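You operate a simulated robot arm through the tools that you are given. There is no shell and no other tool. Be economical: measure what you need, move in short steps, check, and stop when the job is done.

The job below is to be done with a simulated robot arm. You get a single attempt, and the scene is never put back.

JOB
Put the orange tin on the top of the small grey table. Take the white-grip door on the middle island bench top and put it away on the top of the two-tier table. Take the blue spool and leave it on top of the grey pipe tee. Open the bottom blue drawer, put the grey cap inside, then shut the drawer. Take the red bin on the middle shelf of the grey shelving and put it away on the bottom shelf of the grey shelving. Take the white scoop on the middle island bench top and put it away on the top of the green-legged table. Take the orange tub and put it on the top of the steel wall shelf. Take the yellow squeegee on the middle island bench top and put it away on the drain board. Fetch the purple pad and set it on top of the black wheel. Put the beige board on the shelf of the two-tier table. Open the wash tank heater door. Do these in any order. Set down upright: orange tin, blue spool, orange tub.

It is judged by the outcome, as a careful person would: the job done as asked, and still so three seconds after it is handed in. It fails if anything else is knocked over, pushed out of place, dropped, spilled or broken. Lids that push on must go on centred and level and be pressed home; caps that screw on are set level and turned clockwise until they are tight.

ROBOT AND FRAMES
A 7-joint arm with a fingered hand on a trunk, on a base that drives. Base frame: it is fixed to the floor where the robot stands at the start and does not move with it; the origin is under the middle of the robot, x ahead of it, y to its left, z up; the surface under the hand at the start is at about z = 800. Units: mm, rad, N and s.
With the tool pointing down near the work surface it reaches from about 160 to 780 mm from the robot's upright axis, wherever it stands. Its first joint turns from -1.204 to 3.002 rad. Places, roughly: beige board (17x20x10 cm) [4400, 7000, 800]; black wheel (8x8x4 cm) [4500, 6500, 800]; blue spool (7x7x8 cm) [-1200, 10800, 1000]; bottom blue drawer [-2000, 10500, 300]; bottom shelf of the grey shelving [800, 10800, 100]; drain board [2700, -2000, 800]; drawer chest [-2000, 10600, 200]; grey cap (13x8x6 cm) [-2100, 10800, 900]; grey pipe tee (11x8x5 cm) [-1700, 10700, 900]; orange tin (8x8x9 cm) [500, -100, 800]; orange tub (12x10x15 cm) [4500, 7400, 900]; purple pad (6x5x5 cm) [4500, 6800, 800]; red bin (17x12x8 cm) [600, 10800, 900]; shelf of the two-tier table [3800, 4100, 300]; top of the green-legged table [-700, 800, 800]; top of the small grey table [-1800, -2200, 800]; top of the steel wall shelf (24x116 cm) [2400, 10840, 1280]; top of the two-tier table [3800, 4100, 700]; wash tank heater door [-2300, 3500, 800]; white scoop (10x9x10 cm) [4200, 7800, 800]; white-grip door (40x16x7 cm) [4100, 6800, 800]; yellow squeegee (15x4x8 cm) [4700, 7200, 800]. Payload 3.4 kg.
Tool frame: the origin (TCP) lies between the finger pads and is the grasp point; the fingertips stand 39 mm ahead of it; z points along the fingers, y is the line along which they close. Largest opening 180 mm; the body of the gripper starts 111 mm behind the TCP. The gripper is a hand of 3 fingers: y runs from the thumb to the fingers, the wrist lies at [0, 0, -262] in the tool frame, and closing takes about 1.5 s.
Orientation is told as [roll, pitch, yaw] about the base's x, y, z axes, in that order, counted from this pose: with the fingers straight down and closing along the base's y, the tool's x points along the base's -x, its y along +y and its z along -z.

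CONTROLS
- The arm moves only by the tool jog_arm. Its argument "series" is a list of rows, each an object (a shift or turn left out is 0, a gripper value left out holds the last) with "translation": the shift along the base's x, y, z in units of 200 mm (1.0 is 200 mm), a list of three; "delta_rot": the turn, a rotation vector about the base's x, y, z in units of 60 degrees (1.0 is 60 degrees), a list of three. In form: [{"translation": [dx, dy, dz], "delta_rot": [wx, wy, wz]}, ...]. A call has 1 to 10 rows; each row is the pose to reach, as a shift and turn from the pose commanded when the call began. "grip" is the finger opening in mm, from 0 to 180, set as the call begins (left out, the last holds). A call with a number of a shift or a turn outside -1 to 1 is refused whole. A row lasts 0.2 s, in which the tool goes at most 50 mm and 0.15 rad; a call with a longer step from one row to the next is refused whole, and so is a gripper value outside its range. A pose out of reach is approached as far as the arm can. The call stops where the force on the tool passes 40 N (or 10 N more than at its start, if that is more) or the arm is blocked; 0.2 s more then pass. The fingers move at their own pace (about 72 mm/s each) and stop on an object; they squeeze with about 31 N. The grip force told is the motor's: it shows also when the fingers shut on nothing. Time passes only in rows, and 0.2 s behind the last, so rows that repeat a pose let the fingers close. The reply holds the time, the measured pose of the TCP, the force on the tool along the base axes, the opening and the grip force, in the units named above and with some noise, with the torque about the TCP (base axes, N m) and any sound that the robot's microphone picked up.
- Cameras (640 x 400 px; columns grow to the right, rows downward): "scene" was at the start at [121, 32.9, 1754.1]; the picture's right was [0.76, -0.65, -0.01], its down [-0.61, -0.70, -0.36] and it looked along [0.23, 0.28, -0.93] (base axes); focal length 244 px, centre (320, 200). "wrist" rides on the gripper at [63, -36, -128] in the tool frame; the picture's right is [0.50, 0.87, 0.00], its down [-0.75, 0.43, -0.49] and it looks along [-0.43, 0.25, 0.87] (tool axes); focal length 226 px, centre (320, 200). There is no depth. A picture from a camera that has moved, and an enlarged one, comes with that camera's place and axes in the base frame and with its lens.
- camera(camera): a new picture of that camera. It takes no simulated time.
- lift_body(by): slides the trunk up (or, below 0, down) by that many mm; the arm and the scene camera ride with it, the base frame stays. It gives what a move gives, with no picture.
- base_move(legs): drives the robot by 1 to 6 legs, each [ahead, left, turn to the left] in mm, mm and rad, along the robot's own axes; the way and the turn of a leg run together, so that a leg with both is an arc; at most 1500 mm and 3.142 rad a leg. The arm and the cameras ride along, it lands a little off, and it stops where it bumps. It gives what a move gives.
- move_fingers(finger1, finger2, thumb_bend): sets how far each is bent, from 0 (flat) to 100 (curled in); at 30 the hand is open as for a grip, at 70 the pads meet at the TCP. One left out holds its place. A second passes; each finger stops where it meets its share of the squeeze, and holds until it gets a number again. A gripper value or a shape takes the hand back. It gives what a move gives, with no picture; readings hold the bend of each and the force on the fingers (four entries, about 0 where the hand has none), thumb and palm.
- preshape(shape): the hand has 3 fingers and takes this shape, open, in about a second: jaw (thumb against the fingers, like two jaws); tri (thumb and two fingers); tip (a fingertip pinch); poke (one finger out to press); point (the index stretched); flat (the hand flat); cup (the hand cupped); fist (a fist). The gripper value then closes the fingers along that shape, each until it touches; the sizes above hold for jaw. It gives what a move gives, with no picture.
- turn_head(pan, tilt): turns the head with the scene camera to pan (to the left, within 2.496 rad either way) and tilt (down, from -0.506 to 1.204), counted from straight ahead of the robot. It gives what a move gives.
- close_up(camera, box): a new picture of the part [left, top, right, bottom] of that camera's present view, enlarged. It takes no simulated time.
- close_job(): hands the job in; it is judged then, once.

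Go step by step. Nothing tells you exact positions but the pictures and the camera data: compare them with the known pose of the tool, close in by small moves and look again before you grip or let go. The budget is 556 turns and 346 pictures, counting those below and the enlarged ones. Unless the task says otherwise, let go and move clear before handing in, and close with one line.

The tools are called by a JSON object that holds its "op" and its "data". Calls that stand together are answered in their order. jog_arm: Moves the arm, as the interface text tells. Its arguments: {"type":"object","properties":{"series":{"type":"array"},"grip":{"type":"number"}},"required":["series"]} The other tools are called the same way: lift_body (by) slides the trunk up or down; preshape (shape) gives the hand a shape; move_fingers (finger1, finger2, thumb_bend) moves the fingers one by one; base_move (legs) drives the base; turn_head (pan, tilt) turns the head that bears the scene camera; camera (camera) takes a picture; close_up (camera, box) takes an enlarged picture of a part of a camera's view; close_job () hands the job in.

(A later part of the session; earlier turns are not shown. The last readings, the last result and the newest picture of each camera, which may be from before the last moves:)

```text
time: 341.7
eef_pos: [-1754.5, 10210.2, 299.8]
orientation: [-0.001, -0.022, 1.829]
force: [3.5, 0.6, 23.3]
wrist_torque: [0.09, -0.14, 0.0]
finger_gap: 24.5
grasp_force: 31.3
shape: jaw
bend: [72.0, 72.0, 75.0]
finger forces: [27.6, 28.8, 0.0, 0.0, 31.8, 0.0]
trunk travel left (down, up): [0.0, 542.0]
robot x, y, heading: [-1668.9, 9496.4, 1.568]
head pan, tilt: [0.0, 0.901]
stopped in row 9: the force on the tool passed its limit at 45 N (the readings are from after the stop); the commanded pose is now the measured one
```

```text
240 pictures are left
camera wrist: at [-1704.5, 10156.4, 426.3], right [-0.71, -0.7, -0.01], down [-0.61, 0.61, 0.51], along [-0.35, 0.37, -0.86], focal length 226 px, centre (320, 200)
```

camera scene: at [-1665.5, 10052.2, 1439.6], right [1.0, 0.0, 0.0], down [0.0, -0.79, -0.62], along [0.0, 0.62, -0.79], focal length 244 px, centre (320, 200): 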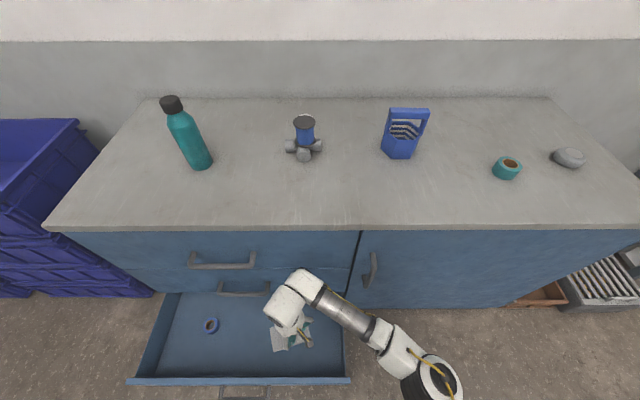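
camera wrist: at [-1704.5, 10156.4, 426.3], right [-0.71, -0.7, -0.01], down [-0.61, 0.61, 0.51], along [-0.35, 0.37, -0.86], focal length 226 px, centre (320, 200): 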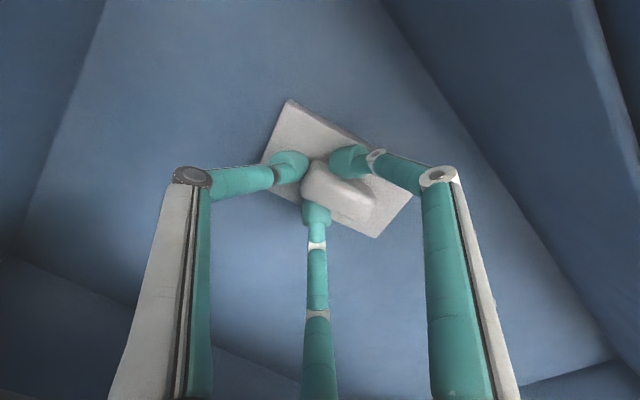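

The cap rests on the drawer floor. I release and rise out.

{"op": "jog_arm", "data": {"series": [{"translation": [0, 0, 0.01]}, {"translation": [0, 0, 0.01]}, {"translation": [0, 0, 0.01]}, {"translation": [0, 0, 0.01]}, {"translation": [0, 0, 0.01]}, {"translation": [0, 0, 0.01]}], "grip": 110}}

{"op": "jog_arm", "data": {"series": [{"translation": [0, 0, 0.1]}, {"translation": [0, 0, 0.3]}, {"translation": [0, 0, 0.5]}, {"translation": [0, 0, 0.7]}, {"translation": [0, 0, 0.9]}, {"translation": [0, -0.1, 1.0]}, {"translation": [0, -0.1, 1.0]}]}}

{"op": "jog_arm", "data": {"series": [{"translation": [0, -0.15, 0.15]}, {"translation": [0, -0.3, 0.3]}, {"translation": [0, -0.45, 0.4]}, {"translation": [0, -0.45, 0.4]}]}}

{"op": "camera", "data": {"camera": "scene"}}

```text
time: 343.1
eef_pos: [-1753.9, 10208.1, 297.2]
orientation: [-0.003, -0.015, 1.826]
force: [0.3, 0.0, -0.1]
wrist_torque: [-0.01, 0.01, -0.02]
finger_gap: 109.3
grasp_force: 0.1
shape: jaw
bend: [68.0, 68.0, 68.0]
finger forces: [0.1, 0.0, 0.1, 0.0, 0.1, 0.0]
trunk travel left (down, up): [0.0, 542.0]
robot x, y, heading: [-1668.2, 9500.0, 1.569]
head pan, tilt: [0.0, 0.901]
```

```text
time: 344.7
eef_pos: [-1752.9, 10187.8, 498.4]
orientation: [-0.003, -0.016, 1.828]
force: [0.5, 0.0, 0.4]
wrist_torque: [-0.01, 0.01, -0.02]
finger_gap: 109.2
grasp_force: 0.1
shape: jaw
bend: [68.0, 68.0, 68.0]
finger forces: [0.1, 0.0, 0.0, 0.1, 0.0, 0.0]
trunk travel left (down, up): [0.0, 542.0]
robot x, y, heading: [-1666.7, 9499.6, 1.566]
head pan, tilt: [0.0, 0.901]
```

```text
time: 345.7
eef_pos: [-1753.4, 10096.1, 577.5]
orientation: [-0.006, -0.016, 1.83]
force: [-0.3, 0.3, 0.1]
wrist_torque: [0.02, -0.03, 0.0]
finger_gap: 109.6
grasp_force: 0.1
shape: jaw
bend: [68.0, 68.0, 68.0]
finger forces: [0.1, 0.0, 0.0, 0.1, 0.0, 0.0]
trunk travel left (down, up): [0.0, 542.0]
robot x, y, heading: [-1669.1, 9498.3, 1.565]
head pan, tilt: [0.0, 0.901]
```

```text
239 pictures are left
camera scene: at [-1665.1, 10052.3, 1439.5], right [1.0, 0.0, 0.0], down [0.0, -0.79, -0.62], along [0.0, 0.62, -0.79], focal length 244 px, centre (320, 200)
```

scene: 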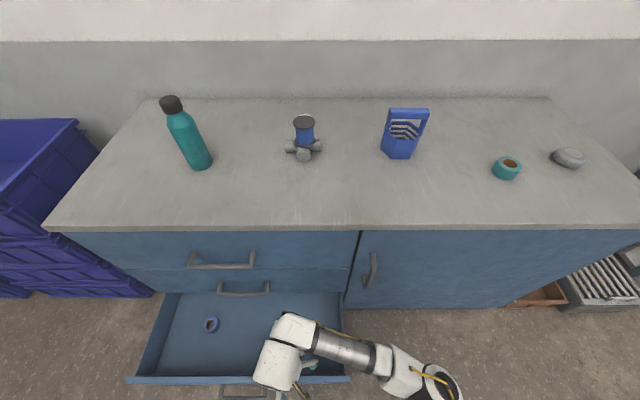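

The cap lies in the drawer. I back off, centre on the drawer front, close and tilt the hand to push the drawer shut with the fingertips.

{"op": "base_move", "data": {"legs": [[-330, 0, 0], [0, 200, 0]]}}

{"op": "jog_arm", "data": {"series": [{"translation": [0, 0, -0.1], "delta_rot": [0.08, 0, 0]}, {"translation": [0, 0, -0.2], "delta_rot": [0.16, 0, 0]}, {"translation": [0, 0, -0.3], "delta_rot": [0.24, 0, 0]}, {"translation": [0, 0, -0.4], "delta_rot": [0.32, 0, 0]}, {"translation": [0, 0, -0.5], "delta_rot": [0.42, 0, 0]}, {"translation": [0, 0, -0.6], "delta_rot": [0.52, 0, 0]}, {"translation": [0, 0, -0.7], "delta_rot": [0.62, 0, 0]}, {"translation": [0, 0, -0.85], "delta_rot": [0.7, 0, 0]}, {"translation": [0, 0, -1.0], "delta_rot": [0.75, 0, 0]}, {"translation": [0, 0, -1.0], "delta_rot": [0.75, 0, 0]}], "grip": 0}}

{"op": "camera", "data": {"camera": "wrist"}}

{"op": "camera", "data": {"camera": "scene"}}

```text
time: 349.1
eef_pos: [-1944.4, 9777.7, 578.2]
orientation: [0.004, -0.018, 1.821]
force: [0.5, -0.3, 0.1]
wrist_torque: [0.04, 0.02, -0.03]
finger_gap: 109.4
grasp_force: 0.0
shape: jaw
bend: [68.0, 68.0, 68.0]
finger forces: [0.0, 0.0, 0.1, 0.0, 0.0, 0.0]
trunk travel left (down, up): [0.0, 542.0]
robot x, y, heading: [-1862.9, 9181.3, 1.556]
head pan, tilt: [0.0, 0.901]
```

```text
time: 351.3
eef_pos: [-1954.4, 9808.7, 417.6]
orientation: [-0.255, -0.721, 1.936]
force: [-0.3, 0.2, 0.6]
wrist_torque: [0.02, 0.0, 0.02]
finger_gap: 0.0
grasp_force: 31.0
shape: jaw
bend: [66.0, 66.0, 66.0]
finger forces: [0.1, 0.0, 0.0, 0.0, 0.1, 0.0]
out of reach, approached as far as the arm can: row 8, 9, 10
trunk travel left (down, up): [0.0, 542.0]
robot x, y, heading: [-1866.7, 9173.7, 1.563]
head pan, tilt: [0.0, 0.901]
```

```text
238 pictures are left
camera wrist: at [-1903.9, 9684.6, 476.6], right [-0.7, -0.52, -0.49], down [-0.62, 0.11, 0.77], along [-0.35, 0.85, -0.4], focal length 226 px, centre (320, 200)
```

wrist: 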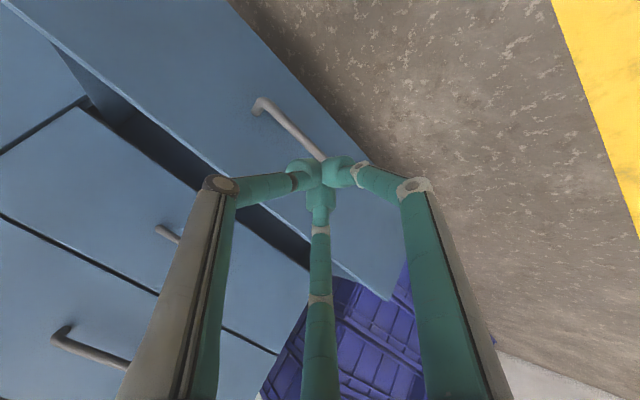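

```text
237 pictures are left
camera scene: at [-1859.7, 9730.8, 1439.9], right [1.0, -0.01, 0.0], down [-0.01, -0.79, -0.62], along [0.01, 0.62, -0.79], focal length 244 px, centre (320, 200)
```

scene: 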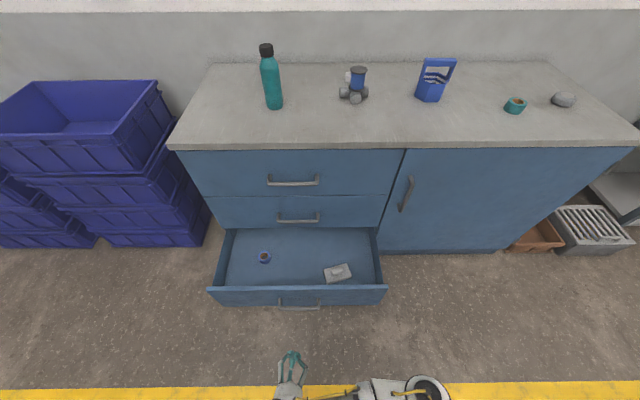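

{"op": "jog_arm", "data": {"series": [{"translation": [0, 0, -0.15]}, {"translation": [0, 0, -0.3]}, {"translation": [0, 0, -0.3]}]}}

{"op": "base_move", "data": {"legs": [[240, 0, 0.01]]}}

{"op": "camera", "data": {"camera": "wrist"}}

```text
time: 352.1
eef_pos: [-1956.6, 9825.6, 372.9]
orientation: [-0.254, -0.694, 1.943]
force: [0.6, 0.4, -0.2]
wrist_torque: [-0.02, 0.02, -0.01]
finger_gap: 0.0
grasp_force: 30.8
shape: jaw
bend: [66.0, 66.0, 66.0]
finger forces: [0.0, 0.0, 0.0, 0.0, 0.0, 0.0]
out of reach, approached as far as the arm can: row 1, 2, 3
trunk travel left (down, up): [0.0, 542.0]
robot x, y, heading: [-1867.8, 9178.0, 1.564]
head pan, tilt: [0.0, 0.901]
```

```text
time: 353.9
eef_pos: [-1958.8, 10063.4, 372.7]
orientation: [-0.254, -0.696, 1.95]
force: [-0.4, 0.2, -0.7]
wrist_torque: [-0.02, -0.03, 0.01]
finger_gap: 0.1
grasp_force: 31.1
shape: jaw
bend: [66.0, 67.0, 66.0]
finger forces: [0.1, 0.0, 0.0, 0.0, 0.0, 0.0]
trunk travel left (down, up): [0.0, 542.0]
robot x, y, heading: [-1863.6, 9417.8, 1.563]
head pan, tilt: [0.0, 0.901]
```

```text
236 pictures are left
camera wrist: at [-1907.8, 9940.8, 435.6], right [-0.69, -0.54, -0.49], down [-0.63, 0.12, 0.76], along [-0.35, 0.84, -0.42], focal length 226 px, centre (320, 200)
```

wrist: 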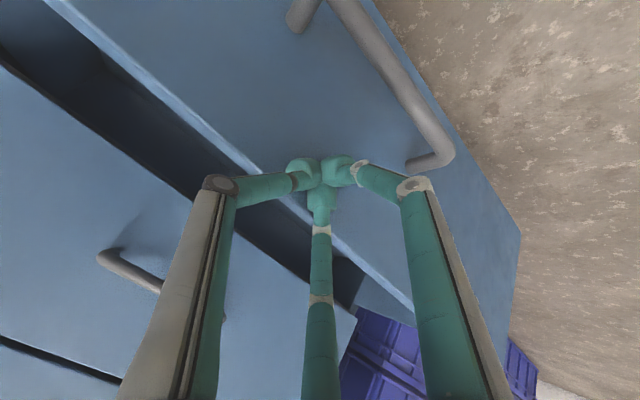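

{"op": "base_move", "data": {"legs": [[-40, 0, 0]]}}

{"op": "jog_arm", "data": {"series": [{"translation": [0, -0.05, -0.1], "delta_rot": [-0.05, 0, 0]}, {"translation": [0, -0.1, -0.2], "delta_rot": [-0.1, 0, 0]}, {"translation": [0, -0.1, -0.25], "delta_rot": [-0.15, 0, 0]}, {"translation": [0, -0.1, -0.25], "delta_rot": [-0.15, 0, 0]}]}}

{"op": "camera", "data": {"camera": "wrist"}}

```text
time: 354.7
eef_pos: [-1958.9, 10020.6, 377.6]
orientation: [-0.258, -0.701, 1.951]
force: [-0.6, 0.8, -0.6]
wrist_torque: [-0.01, -0.01, -0.01]
finger_gap: 0.0
grasp_force: 30.9
shape: jaw
bend: [66.0, 67.0, 66.0]
finger forces: [0.1, 0.1, 0.1, 0.0, 0.0, 0.0]
trunk travel left (down, up): [0.0, 542.0]
robot x, y, heading: [-1866.6, 9377.0, 1.567]
head pan, tilt: [0.0, 0.901]
```

```text
time: 355.7
eef_pos: [-1960.5, 9999.5, 330.5]
orientation: [-0.194, -0.556, 1.912]
force: [0.5, 0.1, 0.5]
wrist_torque: [0.0, 0.01, -0.01]
finger_gap: 0.0
grasp_force: 31.4
shape: jaw
bend: [66.0, 67.0, 66.0]
finger forces: [0.0, 0.1, 0.0, 0.0, 0.0, 0.0]
trunk travel left (down, up): [0.0, 542.0]
robot x, y, heading: [-1863.8, 9382.2, 1.565]
head pan, tilt: [0.0, 0.901]
```

```text
235 pictures are left
camera wrist: at [-1908.8, 9886.7, 409.5], right [-0.69, -0.6, -0.41], down [-0.64, 0.23, 0.74], along [-0.35, 0.77, -0.54], focal length 226 px, centre (320, 200)
```

wrist: 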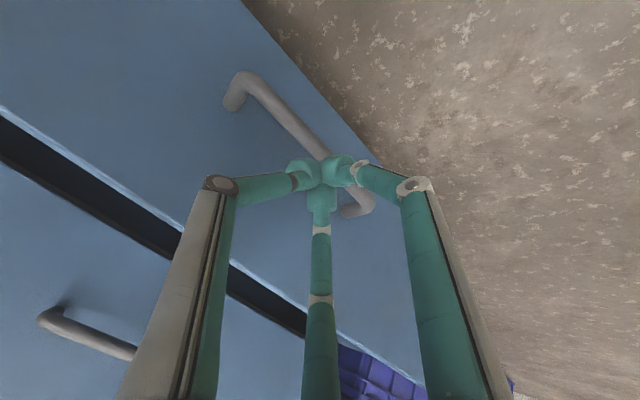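

I'll push on the handle bar itself so the hand stays clear of the middle handle; lowering a bit more.

{"op": "jog_arm", "data": {"series": [{"translation": [0, -0.05, -0.1]}, {"translation": [0, -0.1, -0.2]}, {"translation": [0, -0.1, -0.2]}]}}

{"op": "base_move", "data": {"legs": [[200, 0, 0]]}}

{"op": "camera", "data": {"camera": "wrist"}}

{"op": "camera", "data": {"camera": "scene"}}

```text
time: 356.5
eef_pos: [-1959.4, 9979.1, 289.8]
orientation: [-0.194, -0.557, 1.912]
force: [0.5, 0.5, 0.8]
wrist_torque: [0.01, 0.01, 0.01]
finger_gap: 0.1
grasp_force: 30.8
shape: jaw
bend: [66.0, 67.0, 66.0]
finger forces: [0.0, 0.0, 0.0, 0.1, 0.0, 0.0]
trunk travel left (down, up): [0.0, 542.0]
robot x, y, heading: [-1865.8, 9377.4, 1.561]
head pan, tilt: [0.0, 0.901]
```

```text
time: 358.1
eef_pos: [-1959.0, 10178.1, 289.6]
orientation: [-0.193, -0.557, 1.914]
force: [0.1, -1.0, -0.2]
wrist_torque: [-0.02, 0.0, 0.0]
finger_gap: 0.1
grasp_force: 31.0
shape: jaw
bend: [67.0, 67.0, 67.0]
finger forces: [0.0, 0.0, 0.0, 0.1, 0.1, 0.0]
trunk travel left (down, up): [0.0, 542.0]
robot x, y, heading: [-1860.9, 9578.6, 1.564]
head pan, tilt: [0.0, 0.901]
```

```text
234 pictures are left
camera wrist: at [-1907.8, 10066.9, 369.6], right [-0.69, -0.6, -0.41], down [-0.64, 0.23, 0.74], along [-0.35, 0.76, -0.54], focal length 226 px, centre (320, 200)
```

wrist: 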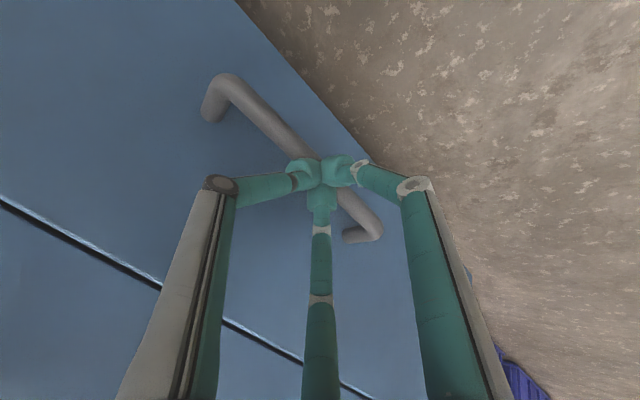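

```text
233 pictures are left
camera scene: at [-1860.4, 10128.7, 1439.8], right [1.0, 0.0, 0.0], down [0.0, -0.79, -0.62], along [0.0, 0.62, -0.79], focal length 244 px, centre (320, 200)
```

scene: 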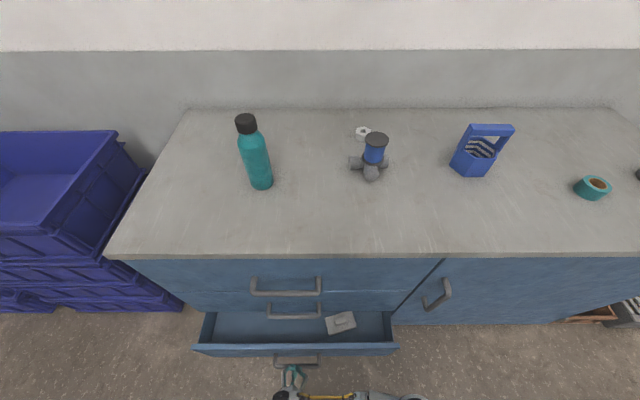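

The drawer is closing. I keep pushing until it stops.

{"op": "base_move", "data": {"legs": [[115, 0, 0]]}}

{"op": "base_move", "data": {"legs": [[40, 0, 0]]}}

{"op": "camera", "data": {"camera": "wrist"}}

{"op": "camera", "data": {"camera": "scene"}}

```text
time: 359.3
eef_pos: [-1958.4, 10292.9, 291.6]
orientation: [-0.199, -0.563, 1.915]
force: [0.1, 0.5, -0.9]
wrist_torque: [0.0, 0.01, 0.0]
finger_gap: 0.1
grasp_force: 31.1
shape: jaw
bend: [74.0, 74.0, 76.0]
finger forces: [0.0, 0.0, 0.0, 0.0, 0.0, 0.1]
trunk travel left (down, up): [0.0, 542.0]
robot x, y, heading: [-1867.8, 9692.8, 1.566]
head pan, tilt: [0.0, 0.901]
```

```text
time: 360.2
eef_pos: [-1958.5, 10331.8, 295.3]
orientation: [-0.201, -0.565, 1.916]
force: [-0.5, -0.6, -0.2]
wrist_torque: [-0.01, 0.01, 0.04]
finger_gap: 0.2
grasp_force: 31.3
shape: jaw
bend: [74.0, 74.0, 76.0]
finger forces: [0.1, 0.0, 0.1, 0.0, 0.0, 0.1]
trunk travel left (down, up): [0.0, 542.0]
robot x, y, heading: [-1862.2, 9734.3, 1.566]
head pan, tilt: [0.0, 0.901]
```

```text
232 pictures are left
camera wrist: at [-1907.0, 10218.0, 374.5], right [-0.69, -0.6, -0.41], down [-0.64, 0.22, 0.74], along [-0.35, 0.77, -0.53], focal length 226 px, centre (320, 200)
```

wrist: 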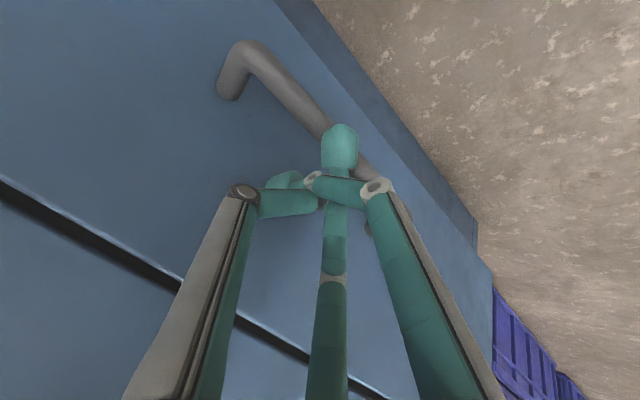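

```text
231 pictures are left
camera scene: at [-1859.3, 10283.6, 1439.8], right [1.0, -0.01, 0.0], down [-0.01, -0.79, -0.62], along [0.0, 0.62, -0.79], focal length 244 px, centre (320, 200)
```

scene: 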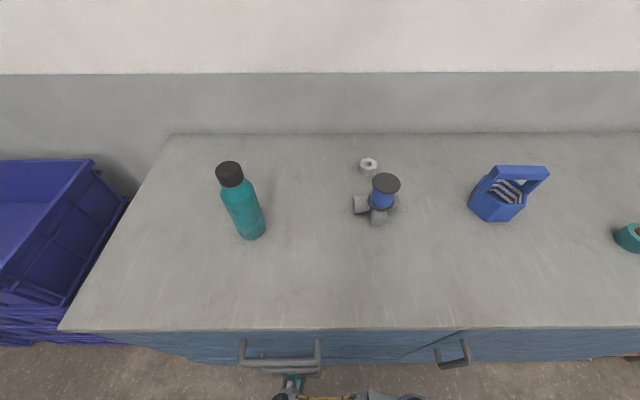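

{"op": "jog_arm", "data": {"series": [{}, {}, {}, {}, {}], "grip": 100}}

{"op": "camera", "data": {"camera": "wrist"}}

```text
time: 361.4
eef_pos: [-1958.2, 10328.8, 299.5]
orientation: [-0.203, -0.571, 1.917]
force: [0.5, -3.2, -0.5]
wrist_torque: [-0.08, -0.03, 0.1]
finger_gap: 97.4
grasp_force: 0.0
shape: jaw
bend: [70.0, 71.0, 70.0]
finger forces: [0.1, 2.6, 0.1, 0.0, 0.1, 0.0]
trunk travel left (down, up): [0.0, 542.0]
robot x, y, heading: [-1867.6, 9734.6, 1.561]
head pan, tilt: [0.0, 0.901]
```

```text
230 pictures are left
camera wrist: at [-1907.3, 10215.9, 377.0], right [-0.69, -0.59, -0.42], down [-0.64, 0.22, 0.74], along [-0.35, 0.77, -0.53], focal length 226 px, centre (320, 200)
```

wrist: 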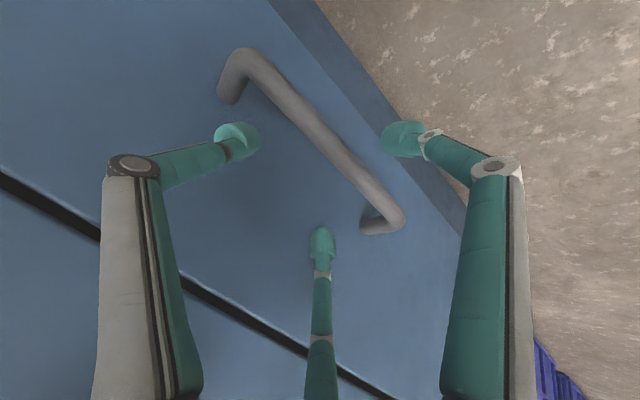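

Fingers are clear of the bar. I press the panel once more with the fingertips to be sure it is fully home.

{"op": "base_move", "data": {"legs": [[30, 0, 0]]}}

{"op": "base_move", "data": {"legs": [[-250, 0, 0]]}}

{"op": "camera", "data": {"camera": "wrist"}}

{"op": "camera", "data": {"camera": "scene"}}

```text
time: 362.3
eef_pos: [-1962.1, 10337.9, 301.4]
orientation: [-0.197, -0.557, 1.924]
force: [0.7, -8.4, -1.6]
wrist_torque: [-0.16, -0.1, 0.36]
finger_gap: 93.9
grasp_force: 0.0
shape: jaw
bend: [70.0, 72.0, 70.0]
finger forces: [0.1, 8.7, 0.0, 0.0, 0.1, 0.1]
trunk travel left (down, up): [0.0, 542.0]
robot x, y, heading: [-1865.9, 9758.9, 1.565]
head pan, tilt: [0.0, 0.901]
stopped in leg 1: the force on the tool passed its limit at 52 N (the readings are from after the stop); the commanded pose is now the measured one
```

```text
time: 364.2
eef_pos: [-1964.1, 10090.9, 303.0]
orientation: [-0.197, -0.561, 1.923]
force: [0.0, -0.2, 0.0]
wrist_torque: [0.0, 0.04, -0.02]
finger_gap: 99.8
grasp_force: 0.0
shape: jaw
bend: [70.0, 70.0, 70.0]
finger forces: [0.0, 0.0, 0.1, 0.0, 0.0, 0.0]
trunk travel left (down, up): [0.0, 542.0]
robot x, y, heading: [-1865.6, 9504.2, 1.565]
head pan, tilt: [0.0, 0.901]
```

```text
229 pictures are left
camera wrist: at [-1911.9, 9977.6, 381.2], right [-0.68, -0.6, -0.41], down [-0.64, 0.22, 0.74], along [-0.35, 0.77, -0.54], focal length 226 px, centre (320, 200)
```

wrist: 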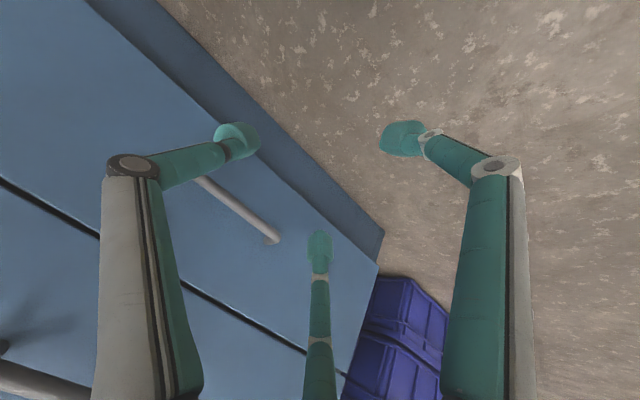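

```text
228 pictures are left
camera scene: at [-1860.7, 10057.9, 1440.1], right [1.0, -0.01, 0.0], down [-0.01, -0.79, -0.62], along [0.0, 0.62, -0.79], focal length 244 px, centre (320, 200)
```

scene: 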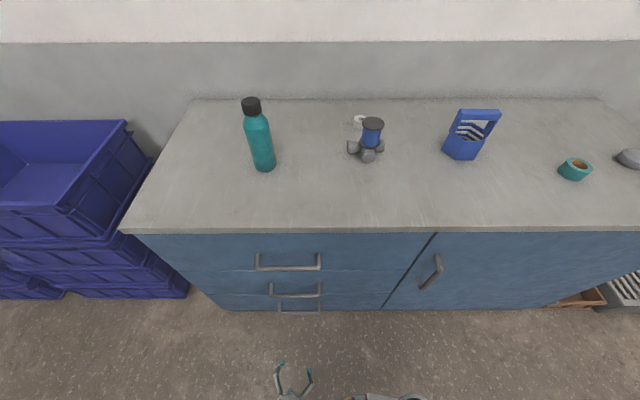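

The drawer is shut with the cap inside. Next the red bin: I raise the trunk, straighten the hand and look toward the shelving.

{"op": "base_move", "data": {"legs": [[-200, 0, 0]]}}

{"op": "jog_arm", "data": {"series": [{"translation": [0, 0, 0.1], "delta_rot": [-0.1, 0, 0]}, {"translation": [0, 0, 0.3], "delta_rot": [-0.22, 0, 0]}, {"translation": [0, 0, 0.5], "delta_rot": [-0.34, 0, 0]}, {"translation": [0, 0, 0.7], "delta_rot": [-0.46, 0, 0]}, {"translation": [0, 0, 0.9], "delta_rot": [-0.56, 0, 0]}, {"translation": [0, 0, 1.0], "delta_rot": [-0.56, 0, 0]}]}}

{"op": "lift_body", "data": {"by": 300}}

{"op": "turn_head", "data": {"pan": -0.9, "tilt": 0.4}}

{"op": "camera", "data": {"camera": "scene"}}

```text
time: 365.8
eef_pos: [-1964.3, 9889.6, 304.5]
orientation: [-0.2, -0.565, 1.923]
force: [0.1, 0.0, 0.1]
wrist_torque: [0.03, -0.01, 0.02]
finger_gap: 99.6
grasp_force: 0.1
shape: jaw
bend: [70.0, 70.0, 70.0]
finger forces: [0.0, 0.1, 0.0, 0.1, 0.0, 0.0]
trunk travel left (down, up): [0.0, 542.0]
robot x, y, heading: [-1866.6, 9308.5, 1.566]
head pan, tilt: [0.0, 0.901]
```

```text
time: 367.1
eef_pos: [-1966.1, 9887.3, 510.7]
orientation: [-0.009, -0.013, 1.866]
force: [0.6, 0.1, 0.2]
wrist_torque: [-0.01, 0.02, -0.01]
finger_gap: 99.8
grasp_force: 0.1
shape: jaw
bend: [70.0, 70.0, 70.0]
finger forces: [0.0, 0.1, 0.1, 0.1, 0.1, 0.0]
trunk travel left (down, up): [0.0, 542.0]
robot x, y, heading: [-1866.9, 9311.7, 1.562]
head pan, tilt: [0.0, 0.901]
```

```text
time: 370.1
eef_pos: [-1964.9, 9889.1, 807.7]
orientation: [-0.01, -0.012, 1.867]
force: [-0.2, -1.1, 0.8]
wrist_torque: [-0.02, 0.03, -0.01]
finger_gap: 99.7
grasp_force: 0.0
shape: jaw
bend: [70.0, 70.0, 70.0]
finger forces: [0.0, 0.1, 0.0, 0.0, 0.0, 0.1]
trunk travel left (down, up): [-300.0, 242.0]
robot x, y, heading: [-1867.8, 9304.4, 1.565]
head pan, tilt: [0.0, 0.901]
```

```text
time: 371.4
eef_pos: [-1964.2, 9889.1, 808.2]
orientation: [-0.011, -0.013, 1.867]
force: [0.0, 0.1, 0.3]
wrist_torque: [0.03, -0.02, -0.01]
finger_gap: 99.7
grasp_force: 0.0
shape: jaw
bend: [70.0, 70.0, 70.0]
finger forces: [0.0, 0.0, 0.0, 0.0, 0.0, 0.1]
trunk travel left (down, up): [-300.0, 242.0]
robot x, y, heading: [-1866.9, 9309.2, 1.56]
head pan, tilt: [-0.901, 0.4]
```

```text
227 pictures are left
camera scene: at [-1791.1, 9406.0, 1867.8], right [0.62, -0.79, 0.0], down [-0.31, -0.24, -0.92], along [0.72, 0.57, -0.39], focal length 244 px, centre (320, 200)
```

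scene: 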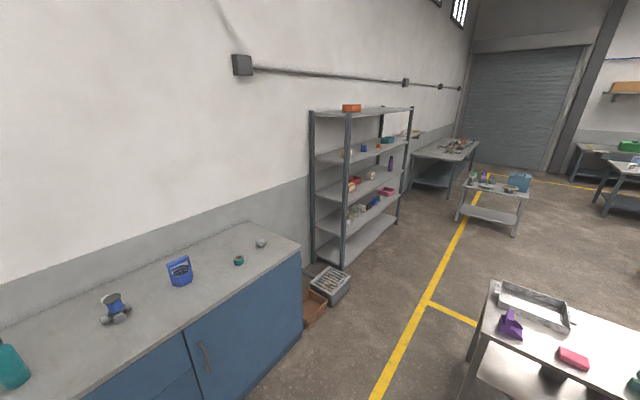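

The shelving stands at x≈200–1500, y>10580. I raise and retract the arm a bit, then drive east between the chest and the steel table.

{"op": "jog_arm", "data": {"series": [{"translation": [0, -0.1, 0.2]}, {"translation": [0, -0.2, 0.4]}, {"translation": [0, -0.3, 0.6]}, {"translation": [0, -0.4, 0.8]}, {"translation": [0, -0.5, 1.0]}, {"translation": [0, -0.5, 1.0]}]}}

{"op": "base_move", "data": {"legs": [[350, 0, 0.006], [0, -1450, 0], [0, -950, 0]]}}

{"op": "turn_head", "data": {"pan": 0.0, "tilt": 0.45}}

{"op": "camera", "data": {"camera": "scene"}}

```text
time: 372.8
eef_pos: [-1967.2, 9787.9, 1005.3]
orientation: [-0.01, -0.012, 1.866]
force: [-0.7, -0.3, 0.5]
wrist_torque: [-0.05, 0.03, -0.03]
finger_gap: 99.8
grasp_force: 0.0
shape: jaw
bend: [70.0, 70.0, 70.0]
finger forces: [0.1, 0.0, 0.0, 0.1, 0.1, 0.1]
trunk travel left (down, up): [-300.0, 242.0]
robot x, y, heading: [-1869.7, 9304.5, 1.564]
head pan, tilt: [-0.901, 0.4]
```

```text
time: 386.4
eef_pos: [419.7, 10154.4, 1007.1]
orientation: [-0.013, -0.011, 1.887]
force: [0.3, 0.0, -0.5]
wrist_torque: [0.05, -0.04, 0.0]
finger_gap: 99.6
grasp_force: 0.1
shape: jaw
bend: [70.0, 70.0, 70.0]
finger forces: [0.0, 0.0, 0.0, 0.1, 0.0, 0.1]
trunk travel left (down, up): [-300.0, 242.0]
robot x, y, heading: [537.4, 9678.6, 1.589]
head pan, tilt: [-0.901, 0.4]
```

```text
time: 387.6
eef_pos: [420.1, 10152.9, 1008.2]
orientation: [-0.014, -0.015, 1.889]
force: [-0.9, -0.1, -0.2]
wrist_torque: [0.0, 0.04, -0.03]
finger_gap: 99.7
grasp_force: 0.1
shape: jaw
bend: [70.0, 70.0, 70.0]
finger forces: [0.1, 0.0, 0.0, 0.0, 0.0, 0.1]
trunk travel left (down, up): [-300.0, 242.0]
robot x, y, heading: [538.1, 9678.2, 1.584]
head pan, tilt: [0.0, 0.45]
```

```text
226 pictures are left
camera scene: at [532.3, 9810.4, 1863.2], right [1.0, 0.01, 0.0], down [0.0, -0.44, -0.9], along [-0.01, 0.9, -0.44], focal length 244 px, centre (320, 200)
```

scene: 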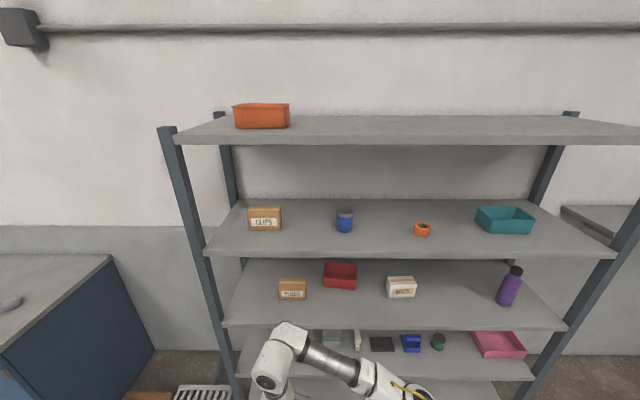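

{"op": "close_up", "data": {"camera": "scene", "box": [220, 240, 460, 390]}}

{"op": "turn_head", "data": {"pan": 0.0, "tilt": 0.95}}

{"op": "camera", "data": {"camera": "scene"}}

```text
2.67 times, centred on (340, 315) of scene
camera zoom: at [532.3, 9810.4, 1863.2], right [1.0, 0.01, 0.0], down [0.0, -0.44, -0.9], along [-0.01, 0.9, -0.44], focal length 652 px, centre (267, -107)
```

zoom: 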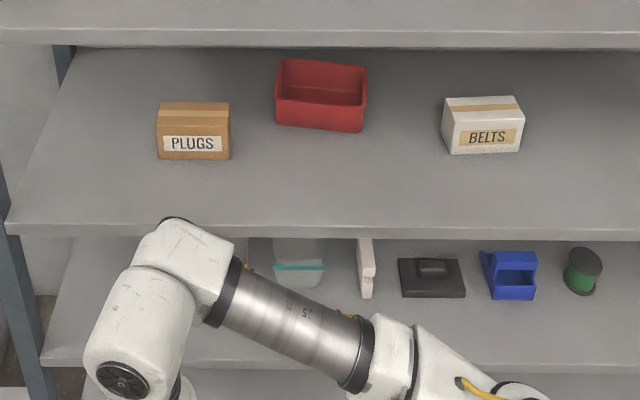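

```text
time: 388.5
eef_pos: [419.9, 10152.3, 1007.2]
orientation: [-0.016, -0.017, 1.888]
force: [0.0, -0.4, 0.9]
wrist_torque: [0.0, 0.02, 0.01]
finger_gap: 99.8
grasp_force: 0.0
shape: jaw
bend: [70.0, 70.0, 70.0]
finger forces: [0.0, 0.0, 0.0, 0.0, 0.0, 0.0]
trunk travel left (down, up): [-300.0, 242.0]
robot x, y, heading: [531.1, 9679.2, 1.586]
head pan, tilt: [0.0, 0.949]
```

```text
224 pictures are left
camera scene: at [532.3, 9791.1, 1821.3], right [1.0, 0.01, 0.0], down [0.01, -0.81, -0.58], along [-0.01, 0.58, -0.81], focal length 244 px, centre (320, 200)
```

scene: 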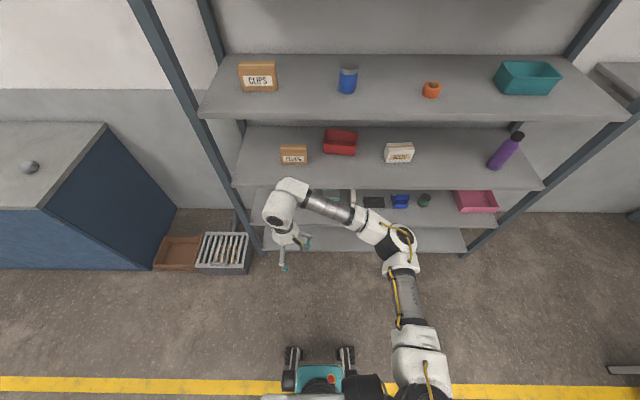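

The red bin sits at about [626, 10823] on the middle shelf (z≈873), with little headroom. I'll hook it from inside with closed fingertips and draw it to the shelf's front edge first. I tilt the hand for this.

{"op": "jog_arm", "data": {"series": [{"translation": [0, 0, 0.1], "delta_rot": [0, 0, -0.1]}, {"translation": [0, 0, 0.2], "delta_rot": [0, 0, -0.2]}, {"translation": [0, 0, 0.2], "delta_rot": [0, 0, -0.28]}, {"translation": [0, 0, 0.2], "delta_rot": [0, 0, -0.28]}], "grip": 0}}

{"op": "jog_arm", "data": {"series": [{"translation": [0, 0.1, 0], "delta_rot": [0.1, 0, 0]}, {"translation": [0, 0.2, 0], "delta_rot": [0.2, 0, 0]}, {"translation": [0, 0.3, 0], "delta_rot": [0.3, 0, 0]}, {"translation": [0, 0.4, 0], "delta_rot": [0.4, 0, 0]}, {"translation": [0, 0.5, 0], "delta_rot": [0.5, 0, 0]}, {"translation": [0, 0.6, 0], "delta_rot": [0.6, 0, 0]}, {"translation": [0, 0.7, 0], "delta_rot": [0.7, 0, 0]}, {"translation": [0, 0.8, 0], "delta_rot": [0.75, 0, 0]}, {"translation": [0, 0.8, 0], "delta_rot": [0.75, 0, 0]}]}}

{"op": "camera", "data": {"camera": "wrist"}}

```text
time: 389.5
eef_pos: [419.9, 10151.8, 1047.6]
orientation: [-0.013, -0.013, 1.593]
force: [0.9, 0.2, -0.3]
wrist_torque: [0.02, -0.01, 0.03]
finger_gap: 0.0
grasp_force: 19.6
shape: jaw
bend: [66.0, 66.0, 66.0]
finger forces: [0.0, 0.1, 0.0, 0.1, 0.0, 0.1]
trunk travel left (down, up): [-300.0, 242.0]
robot x, y, heading: [530.5, 9678.2, 1.583]
head pan, tilt: [0.0, 0.949]
```

```text
time: 391.5
eef_pos: [419.9, 10312.7, 1047.3]
orientation: [-0.038, -0.801, 1.603]
force: [-0.3, -0.7, 0.4]
wrist_torque: [-0.02, -0.01, 0.02]
finger_gap: 0.0
grasp_force: 31.2
shape: jaw
bend: [66.0, 66.0, 66.0]
finger forces: [0.1, 0.0, 0.0, 0.0, 0.1, 0.0]
trunk travel left (down, up): [-300.0, 242.0]
robot x, y, heading: [528.7, 9682.9, 1.582]
head pan, tilt: [0.0, 0.949]
```

```text
223 pictures are left
camera wrist: at [455.1, 10177.1, 1092.7], right [-0.85, -0.35, -0.38], down [-0.46, 0.17, 0.87], along [-0.24, 0.92, -0.31], focal length 226 px, centre (320, 200)
```

wrist: 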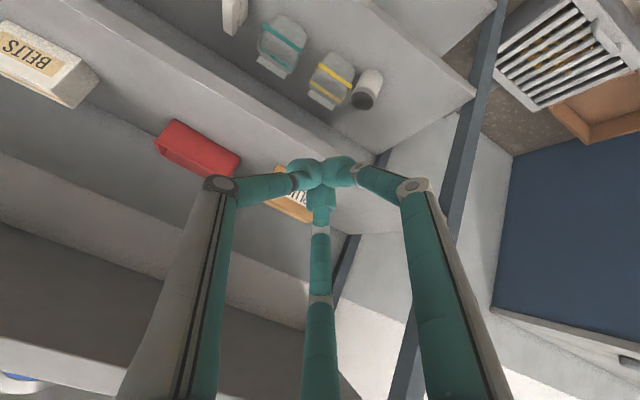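

{"op": "base_move", "data": {"legs": [[270, -215, -0.01]]}}

{"op": "camera", "data": {"camera": "wrist"}}

{"op": "camera", "data": {"camera": "scene"}}

```text
time: 393.8
eef_pos: [642.0, 10587.6, 1046.1]
orientation: [-0.041, -0.8, 1.594]
force: [0.5, 0.0, 0.2]
wrist_torque: [0.0, -0.01, 0.0]
finger_gap: 0.0
grasp_force: 31.0
shape: jaw
bend: [66.0, 66.0, 66.0]
finger forces: [0.0, 0.0, 0.0, 0.0, 0.0, 0.0]
trunk travel left (down, up): [-300.0, 242.0]
robot x, y, heading: [749.5, 9954.9, 1.57]
head pan, tilt: [0.0, 0.949]
```

```text
222 pictures are left
camera wrist: at [676.0, 10452.7, 1092.2], right [-0.86, -0.34, -0.38], down [-0.46, 0.17, 0.87], along [-0.23, 0.92, -0.31], focal length 226 px, centre (320, 200)
```

wrist: 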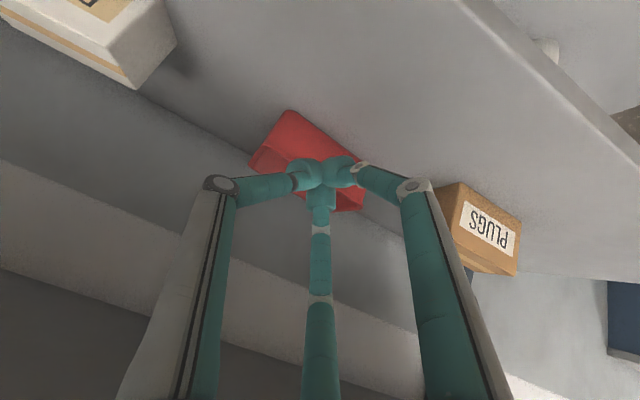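

```text
221 pictures are left
camera scene: at [745.6, 10065.9, 1821.2], right [1.0, 0.0, 0.0], down [0.0, -0.82, -0.58], along [0.0, 0.58, -0.82], focal length 244 px, centre (320, 200)
```

scene: 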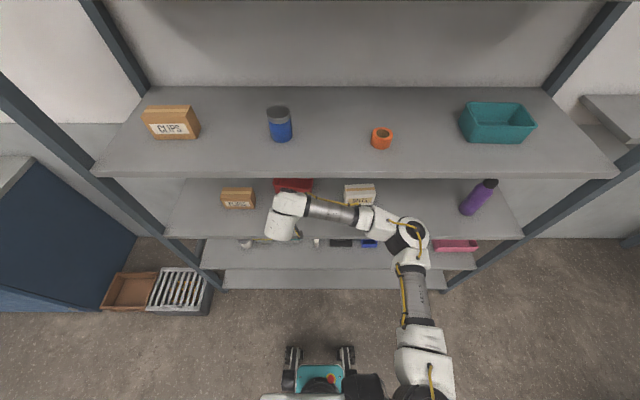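

{"op": "jog_arm", "data": {"series": [{"translation": [0, 0.2, 0]}, {"translation": [0, 0.4, -0.03]}, {"translation": [0, 0.6, -0.07]}, {"translation": [0, 0.68, -0.075]}, {"translation": [0, 0.68, -0.075]}]}}

{"op": "camera", "data": {"camera": "wrist"}}

```text
time: 395.1
eef_pos: [601.3, 10679.0, 1033.5]
orientation: [-0.047, -0.861, 1.77]
force: [-4.4, -5.7, -0.2]
wrist_torque: [0.41, -0.31, -0.43]
finger_gap: 0.0
grasp_force: 30.3
shape: jaw
bend: [66.0, 66.0, 66.0]
finger forces: [0.0, 0.0, 0.0, 0.0, 0.0, 0.0]
trunk travel left (down, up): [-300.0, 242.0]
robot x, y, heading: [765.3, 9932.5, 1.534]
head pan, tilt: [0.0, 0.949]
stopped in row 5: the arm was blocked; the commanded pose is now the measured one
```

```text
220 pictures are left
camera wrist: at [658.2, 10548.2, 1070.4], right [-0.79, -0.46, -0.41], down [-0.48, 0.04, 0.88], along [-0.39, 0.89, -0.25], focal length 226 px, centre (320, 200)
```

wrist: 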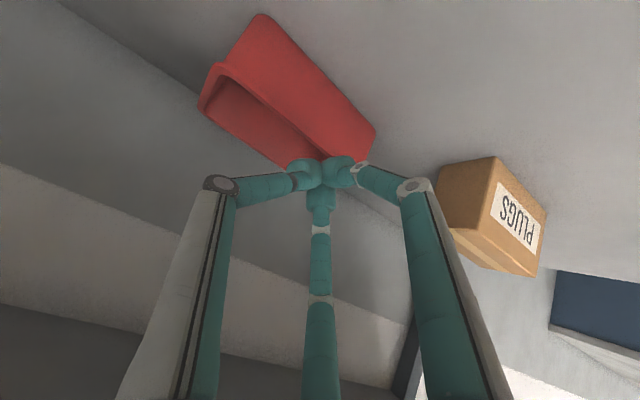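

The arm brushed the upper shelf's edge. I back out straight and look before trying with a lower trunk.

{"op": "jog_arm", "data": {"series": [{"translation": [0.05, -0.2, 0]}, {"translation": [0.1, -0.4, 0]}, {"translation": [0.15, -0.6, 0]}, {"translation": [0.15, -0.6, 0]}]}}

{"op": "base_move", "data": {"legs": [[-150, 0, 0.036]]}}

{"op": "camera", "data": {"camera": "scene"}}

```text
time: 395.4
eef_pos: [633.9, 10745.8, 979.1]
orientation: [-0.036, -0.793, 1.692]
force: [-0.7, -5.0, -0.6]
wrist_torque: [0.23, -0.14, -0.21]
finger_gap: 0.2
grasp_force: 31.0
shape: jaw
bend: [75.0, 75.0, 76.0]
finger forces: [0.0, 0.1, 0.0, 0.1, 0.0, 0.0]
trunk travel left (down, up): [-300.0, 242.0]
robot x, y, heading: [778.4, 9938.3, 1.529]
head pan, tilt: [0.0, 0.949]
stopped in row 1: the force on the tool passed its limit at 70 N (the readings are from after the stop); the commanded pose is now the measured one
```

```text
time: 396.8
eef_pos: [608.9, 10581.1, 986.9]
orientation: [-0.031, -0.803, 1.717]
force: [0.2, -0.1, -0.2]
wrist_torque: [-0.02, -0.01, 0.02]
finger_gap: 0.0
grasp_force: 30.5
shape: jaw
bend: [75.0, 74.0, 76.0]
finger forces: [0.0, 0.0, 0.1, 0.0, 0.0, 0.1]
trunk travel left (down, up): [-300.0, 242.0]
robot x, y, heading: [769.5, 9784.5, 1.566]
head pan, tilt: [0.0, 0.949]
```

```text
219 pictures are left
camera scene: at [771.4, 9898.0, 1821.3], right [1.0, -0.01, 0.0], down [-0.01, -0.82, -0.58], along [0.0, 0.58, -0.82], focal length 244 px, centre (320, 200)
```

scene: 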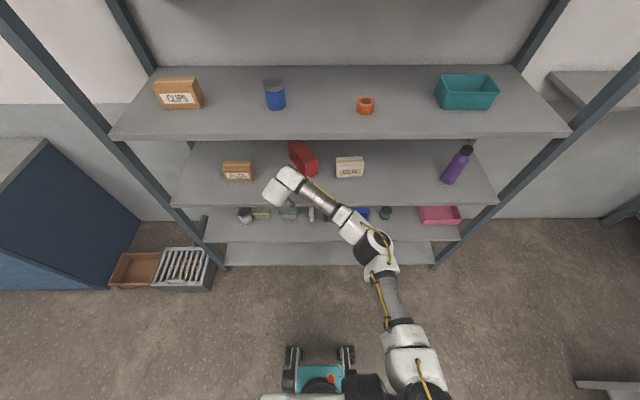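

{"op": "close_up", "data": {"camera": "scene", "box": [180, 110, 400, 250]}}

{"op": "camera", "data": {"camera": "wrist"}}

```text
2.86 times, centred on (290, 180) of scene
camera zoom: at [771.4, 9898.0, 1821.3], right [1.0, -0.01, 0.0], down [-0.01, -0.82, -0.58], along [0.0, 0.58, -0.82], focal length 698 px, centre (406, 257)
```

zoom: 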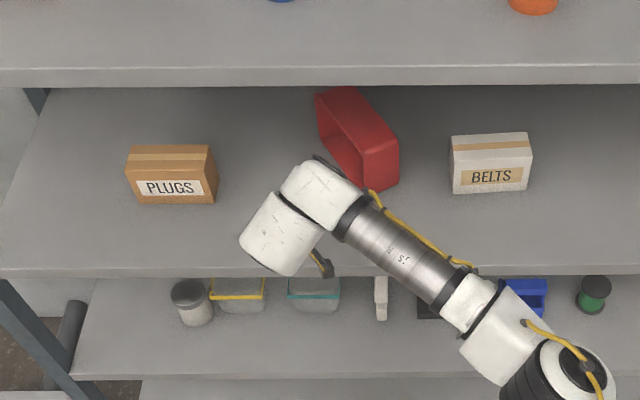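

```text
217 pictures are left
camera wrist: at [660.8, 10450.8, 1031.3], right [-0.81, -0.45, -0.38], down [-0.47, 0.11, 0.87], along [-0.35, 0.89, -0.3], focal length 226 px, centre (320, 200)
```

wrist: 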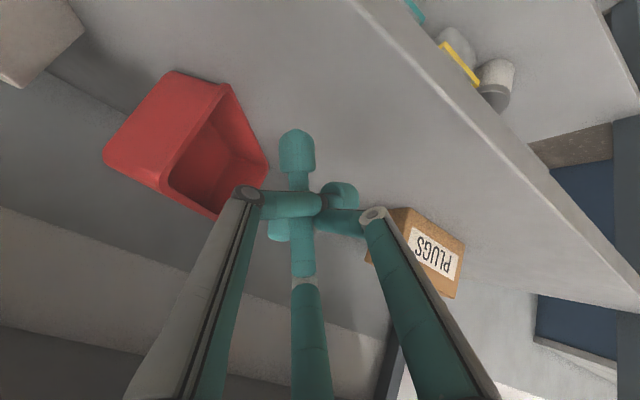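

The bin was knocked onto its side on the shelf (it lies on a long side, opening facing left); everything else is in place. I'll take it by its front end instead: first turn the hand to line up, open it, and look again.

{"op": "jog_arm", "data": {"series": [{"translation": [0.15, -0.1, 0], "delta_rot": [0, 0, 0.06]}, {"translation": [0.3, -0.2, 0], "delta_rot": [0, 0, 0.14]}, {"translation": [0.5, -0.25, 0], "delta_rot": [0, 0, 0.23]}, {"translation": [0.7, -0.25, 0], "delta_rot": [0, 0, 0.32]}, {"translation": [0.85, -0.25, 0], "delta_rot": [0, 0, 0.39]}, {"translation": [0.85, -0.25, 0], "delta_rot": [0, 0, 0.39]}, {"translation": [0.85, -0.25, 0], "delta_rot": [0, 0, 0.39]}], "grip": 140}}

{"op": "camera", "data": {"camera": "wrist"}}

```text
time: 398.4
eef_pos: [776.1, 10528.1, 989.8]
orientation: [-0.034, -0.806, 2.13]
force: [0.1, 0.4, 0.1]
wrist_torque: [0.01, 0.01, -0.02]
finger_gap: 139.8
grasp_force: 0.0
shape: jaw
bend: [57.0, 57.0, 57.0]
finger forces: [0.0, 0.1, 0.0, 0.1, 0.1, 0.0]
trunk travel left (down, up): [-300.0, 242.0]
robot x, y, heading: [769.2, 9789.0, 1.56]
head pan, tilt: [0.0, 0.949]
```

```text
216 pictures are left
camera wrist: at [875.9, 10429.5, 1033.9], right [-0.56, -0.73, -0.38], down [-0.48, -0.09, 0.87], along [-0.68, 0.67, -0.3], focal length 226 px, centre (320, 200)
```

wrist: 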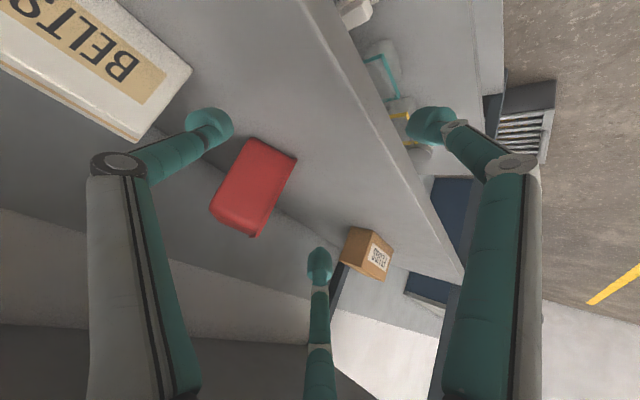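

{"op": "jog_arm", "data": {"series": [{"translation": [0, 0.15, 0], "delta_rot": [0, 0, 0.05]}, {"translation": [0, 0.35, -0.05], "delta_rot": [0, 0, 0.1]}, {"translation": [0.01, 0.5, -0.1], "delta_rot": [0, 0, 0.12]}, {"translation": [0.01, 0.5, -0.12], "delta_rot": [0, 0, 0.12]}]}}

{"op": "camera", "data": {"camera": "wrist"}}

```text
time: 399.4
eef_pos: [780.1, 10627.6, 967.9]
orientation: [-0.033, -0.812, 2.254]
force: [1.5, -5.2, 13.5]
wrist_torque: [-0.79, 0.22, 0.17]
finger_gap: 134.9
grasp_force: 0.2
shape: jaw
bend: [65.0, 57.0, 57.0]
finger forces: [14.7, 0.0, 0.0, 0.0, 0.0, 0.1]
trunk travel left (down, up): [-300.0, 242.0]
robot x, y, heading: [768.3, 9789.1, 1.561]
head pan, tilt: [0.0, 0.949]
```

```text
215 pictures are left
camera wrist: at [890.8, 10541.3, 1012.5], right [-0.47, -0.8, -0.38], down [-0.46, -0.15, 0.88], along [-0.76, 0.58, -0.29], focal length 226 px, centre (320, 200)
```

wrist: 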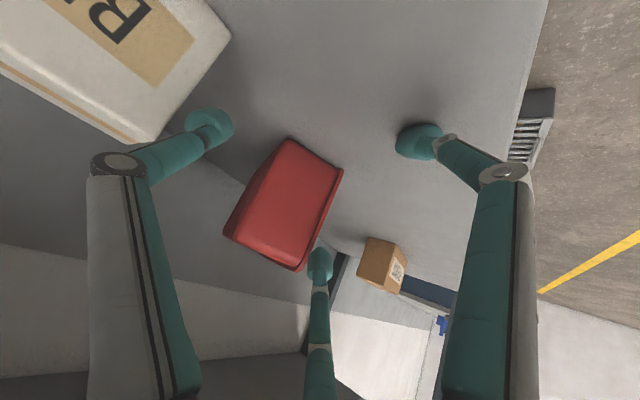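

{"op": "jog_arm", "data": {"series": [{"translation": [0, 0, 0.07]}, {"translation": [-0.08, 0.12, 0.07]}, {"translation": [-0.16, 0.24, 0.07]}, {"translation": [-0.24, 0.35, 0.06]}, {"translation": [-0.24, 0.35, 0.06]}]}}

{"op": "camera", "data": {"camera": "wrist"}}

```text
time: 400.6
eef_pos: [731.7, 10698.1, 975.8]
orientation: [-0.035, -0.806, 2.255]
force: [-0.8, 0.2, 1.8]
wrist_torque: [-0.08, 0.1, -0.04]
finger_gap: 139.2
grasp_force: 0.1
shape: jaw
bend: [59.0, 57.0, 57.0]
finger forces: [2.5, 0.0, 0.0, 0.1, 0.1, 0.1]
trunk travel left (down, up): [-300.0, 242.0]
robot x, y, heading: [767.9, 9785.1, 1.562]
head pan, tilt: [0.0, 0.949]
```

```text
214 pictures are left
camera wrist: at [841.2, 10612.8, 1021.2], right [-0.47, -0.8, -0.38], down [-0.46, -0.15, 0.87], along [-0.76, 0.58, -0.3], focal length 226 px, centre (320, 200)
```

wrist: 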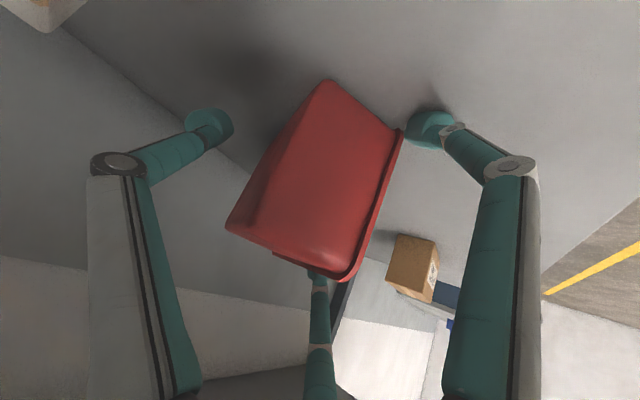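

{"op": "jog_arm", "data": {"series": [{"translation": [-0.02, 0.03, 0.02]}, {"translation": [-0.03, 0.04, 0.02]}, {"translation": [-0.03, 0.04, 0.02]}, {"translation": [-0.03, 0.04, 0.02]}]}}

{"op": "jog_arm", "data": {"series": [{}, {}, {}, {}, {}, {}, {}], "grip": 0}}

{"op": "camera", "data": {"camera": "wrist"}}

```text
time: 401.6
eef_pos: [726.4, 10708.8, 981.1]
orientation: [-0.03, -0.807, 2.254]
force: [-0.2, 0.3, 0.4]
wrist_torque: [-0.01, 0.04, 0.02]
finger_gap: 140.0
grasp_force: 0.1
shape: jaw
bend: [57.0, 57.0, 57.0]
finger forces: [0.0, 0.1, 0.0, 0.0, 0.0, 0.1]
trunk travel left (down, up): [-300.0, 242.0]
robot x, y, heading: [769.1, 9787.2, 1.563]
head pan, tilt: [0.0, 0.949]
```

```text
time: 403.2
eef_pos: [725.6, 10709.0, 980.0]
orientation: [-0.03, -0.806, 2.252]
force: [0.7, 0.4, -0.4]
wrist_torque: [-0.07, 0.01, -0.02]
finger_gap: 14.0
grasp_force: 31.3
shape: jaw
bend: [72.0, 73.0, 74.0]
finger forces: [21.7, 40.0, 0.0, 0.1, 31.6, 0.0]
trunk travel left (down, up): [-300.0, 242.0]
robot x, y, heading: [765.6, 9785.3, 1.561]
head pan, tilt: [0.0, 0.949]
```

```text
213 pictures are left
camera wrist: at [836.0, 10623.4, 1024.8], right [-0.47, -0.8, -0.38], down [-0.46, -0.15, 0.87], along [-0.75, 0.58, -0.3], focal length 226 px, centre (320, 200)
```

wrist: 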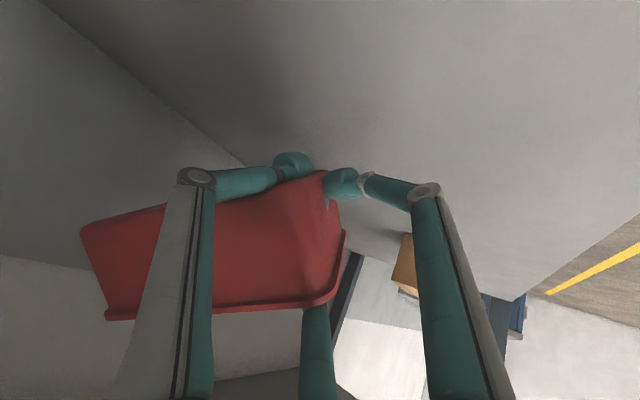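

{"op": "close_up", "data": {"camera": "scene", "box": [180, 110, 400, 250]}}

```text
2.86 times, centred on (290, 180) of scene
camera zoom: at [773.0, 9900.5, 1821.1], right [1.0, -0.01, 0.0], down [-0.01, -0.82, -0.58], along [0.0, 0.58, -0.82], focal length 698 px, centre (406, 257)
```

zoom: 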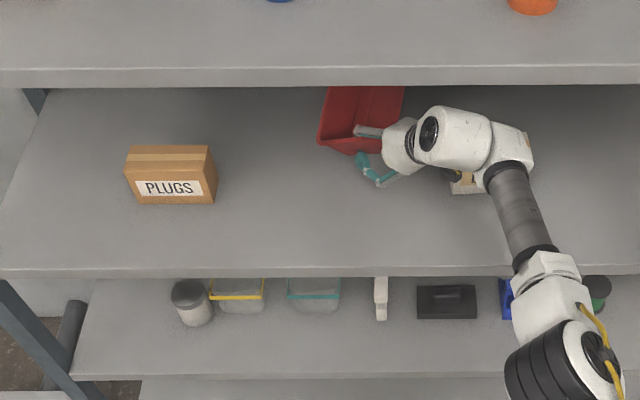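

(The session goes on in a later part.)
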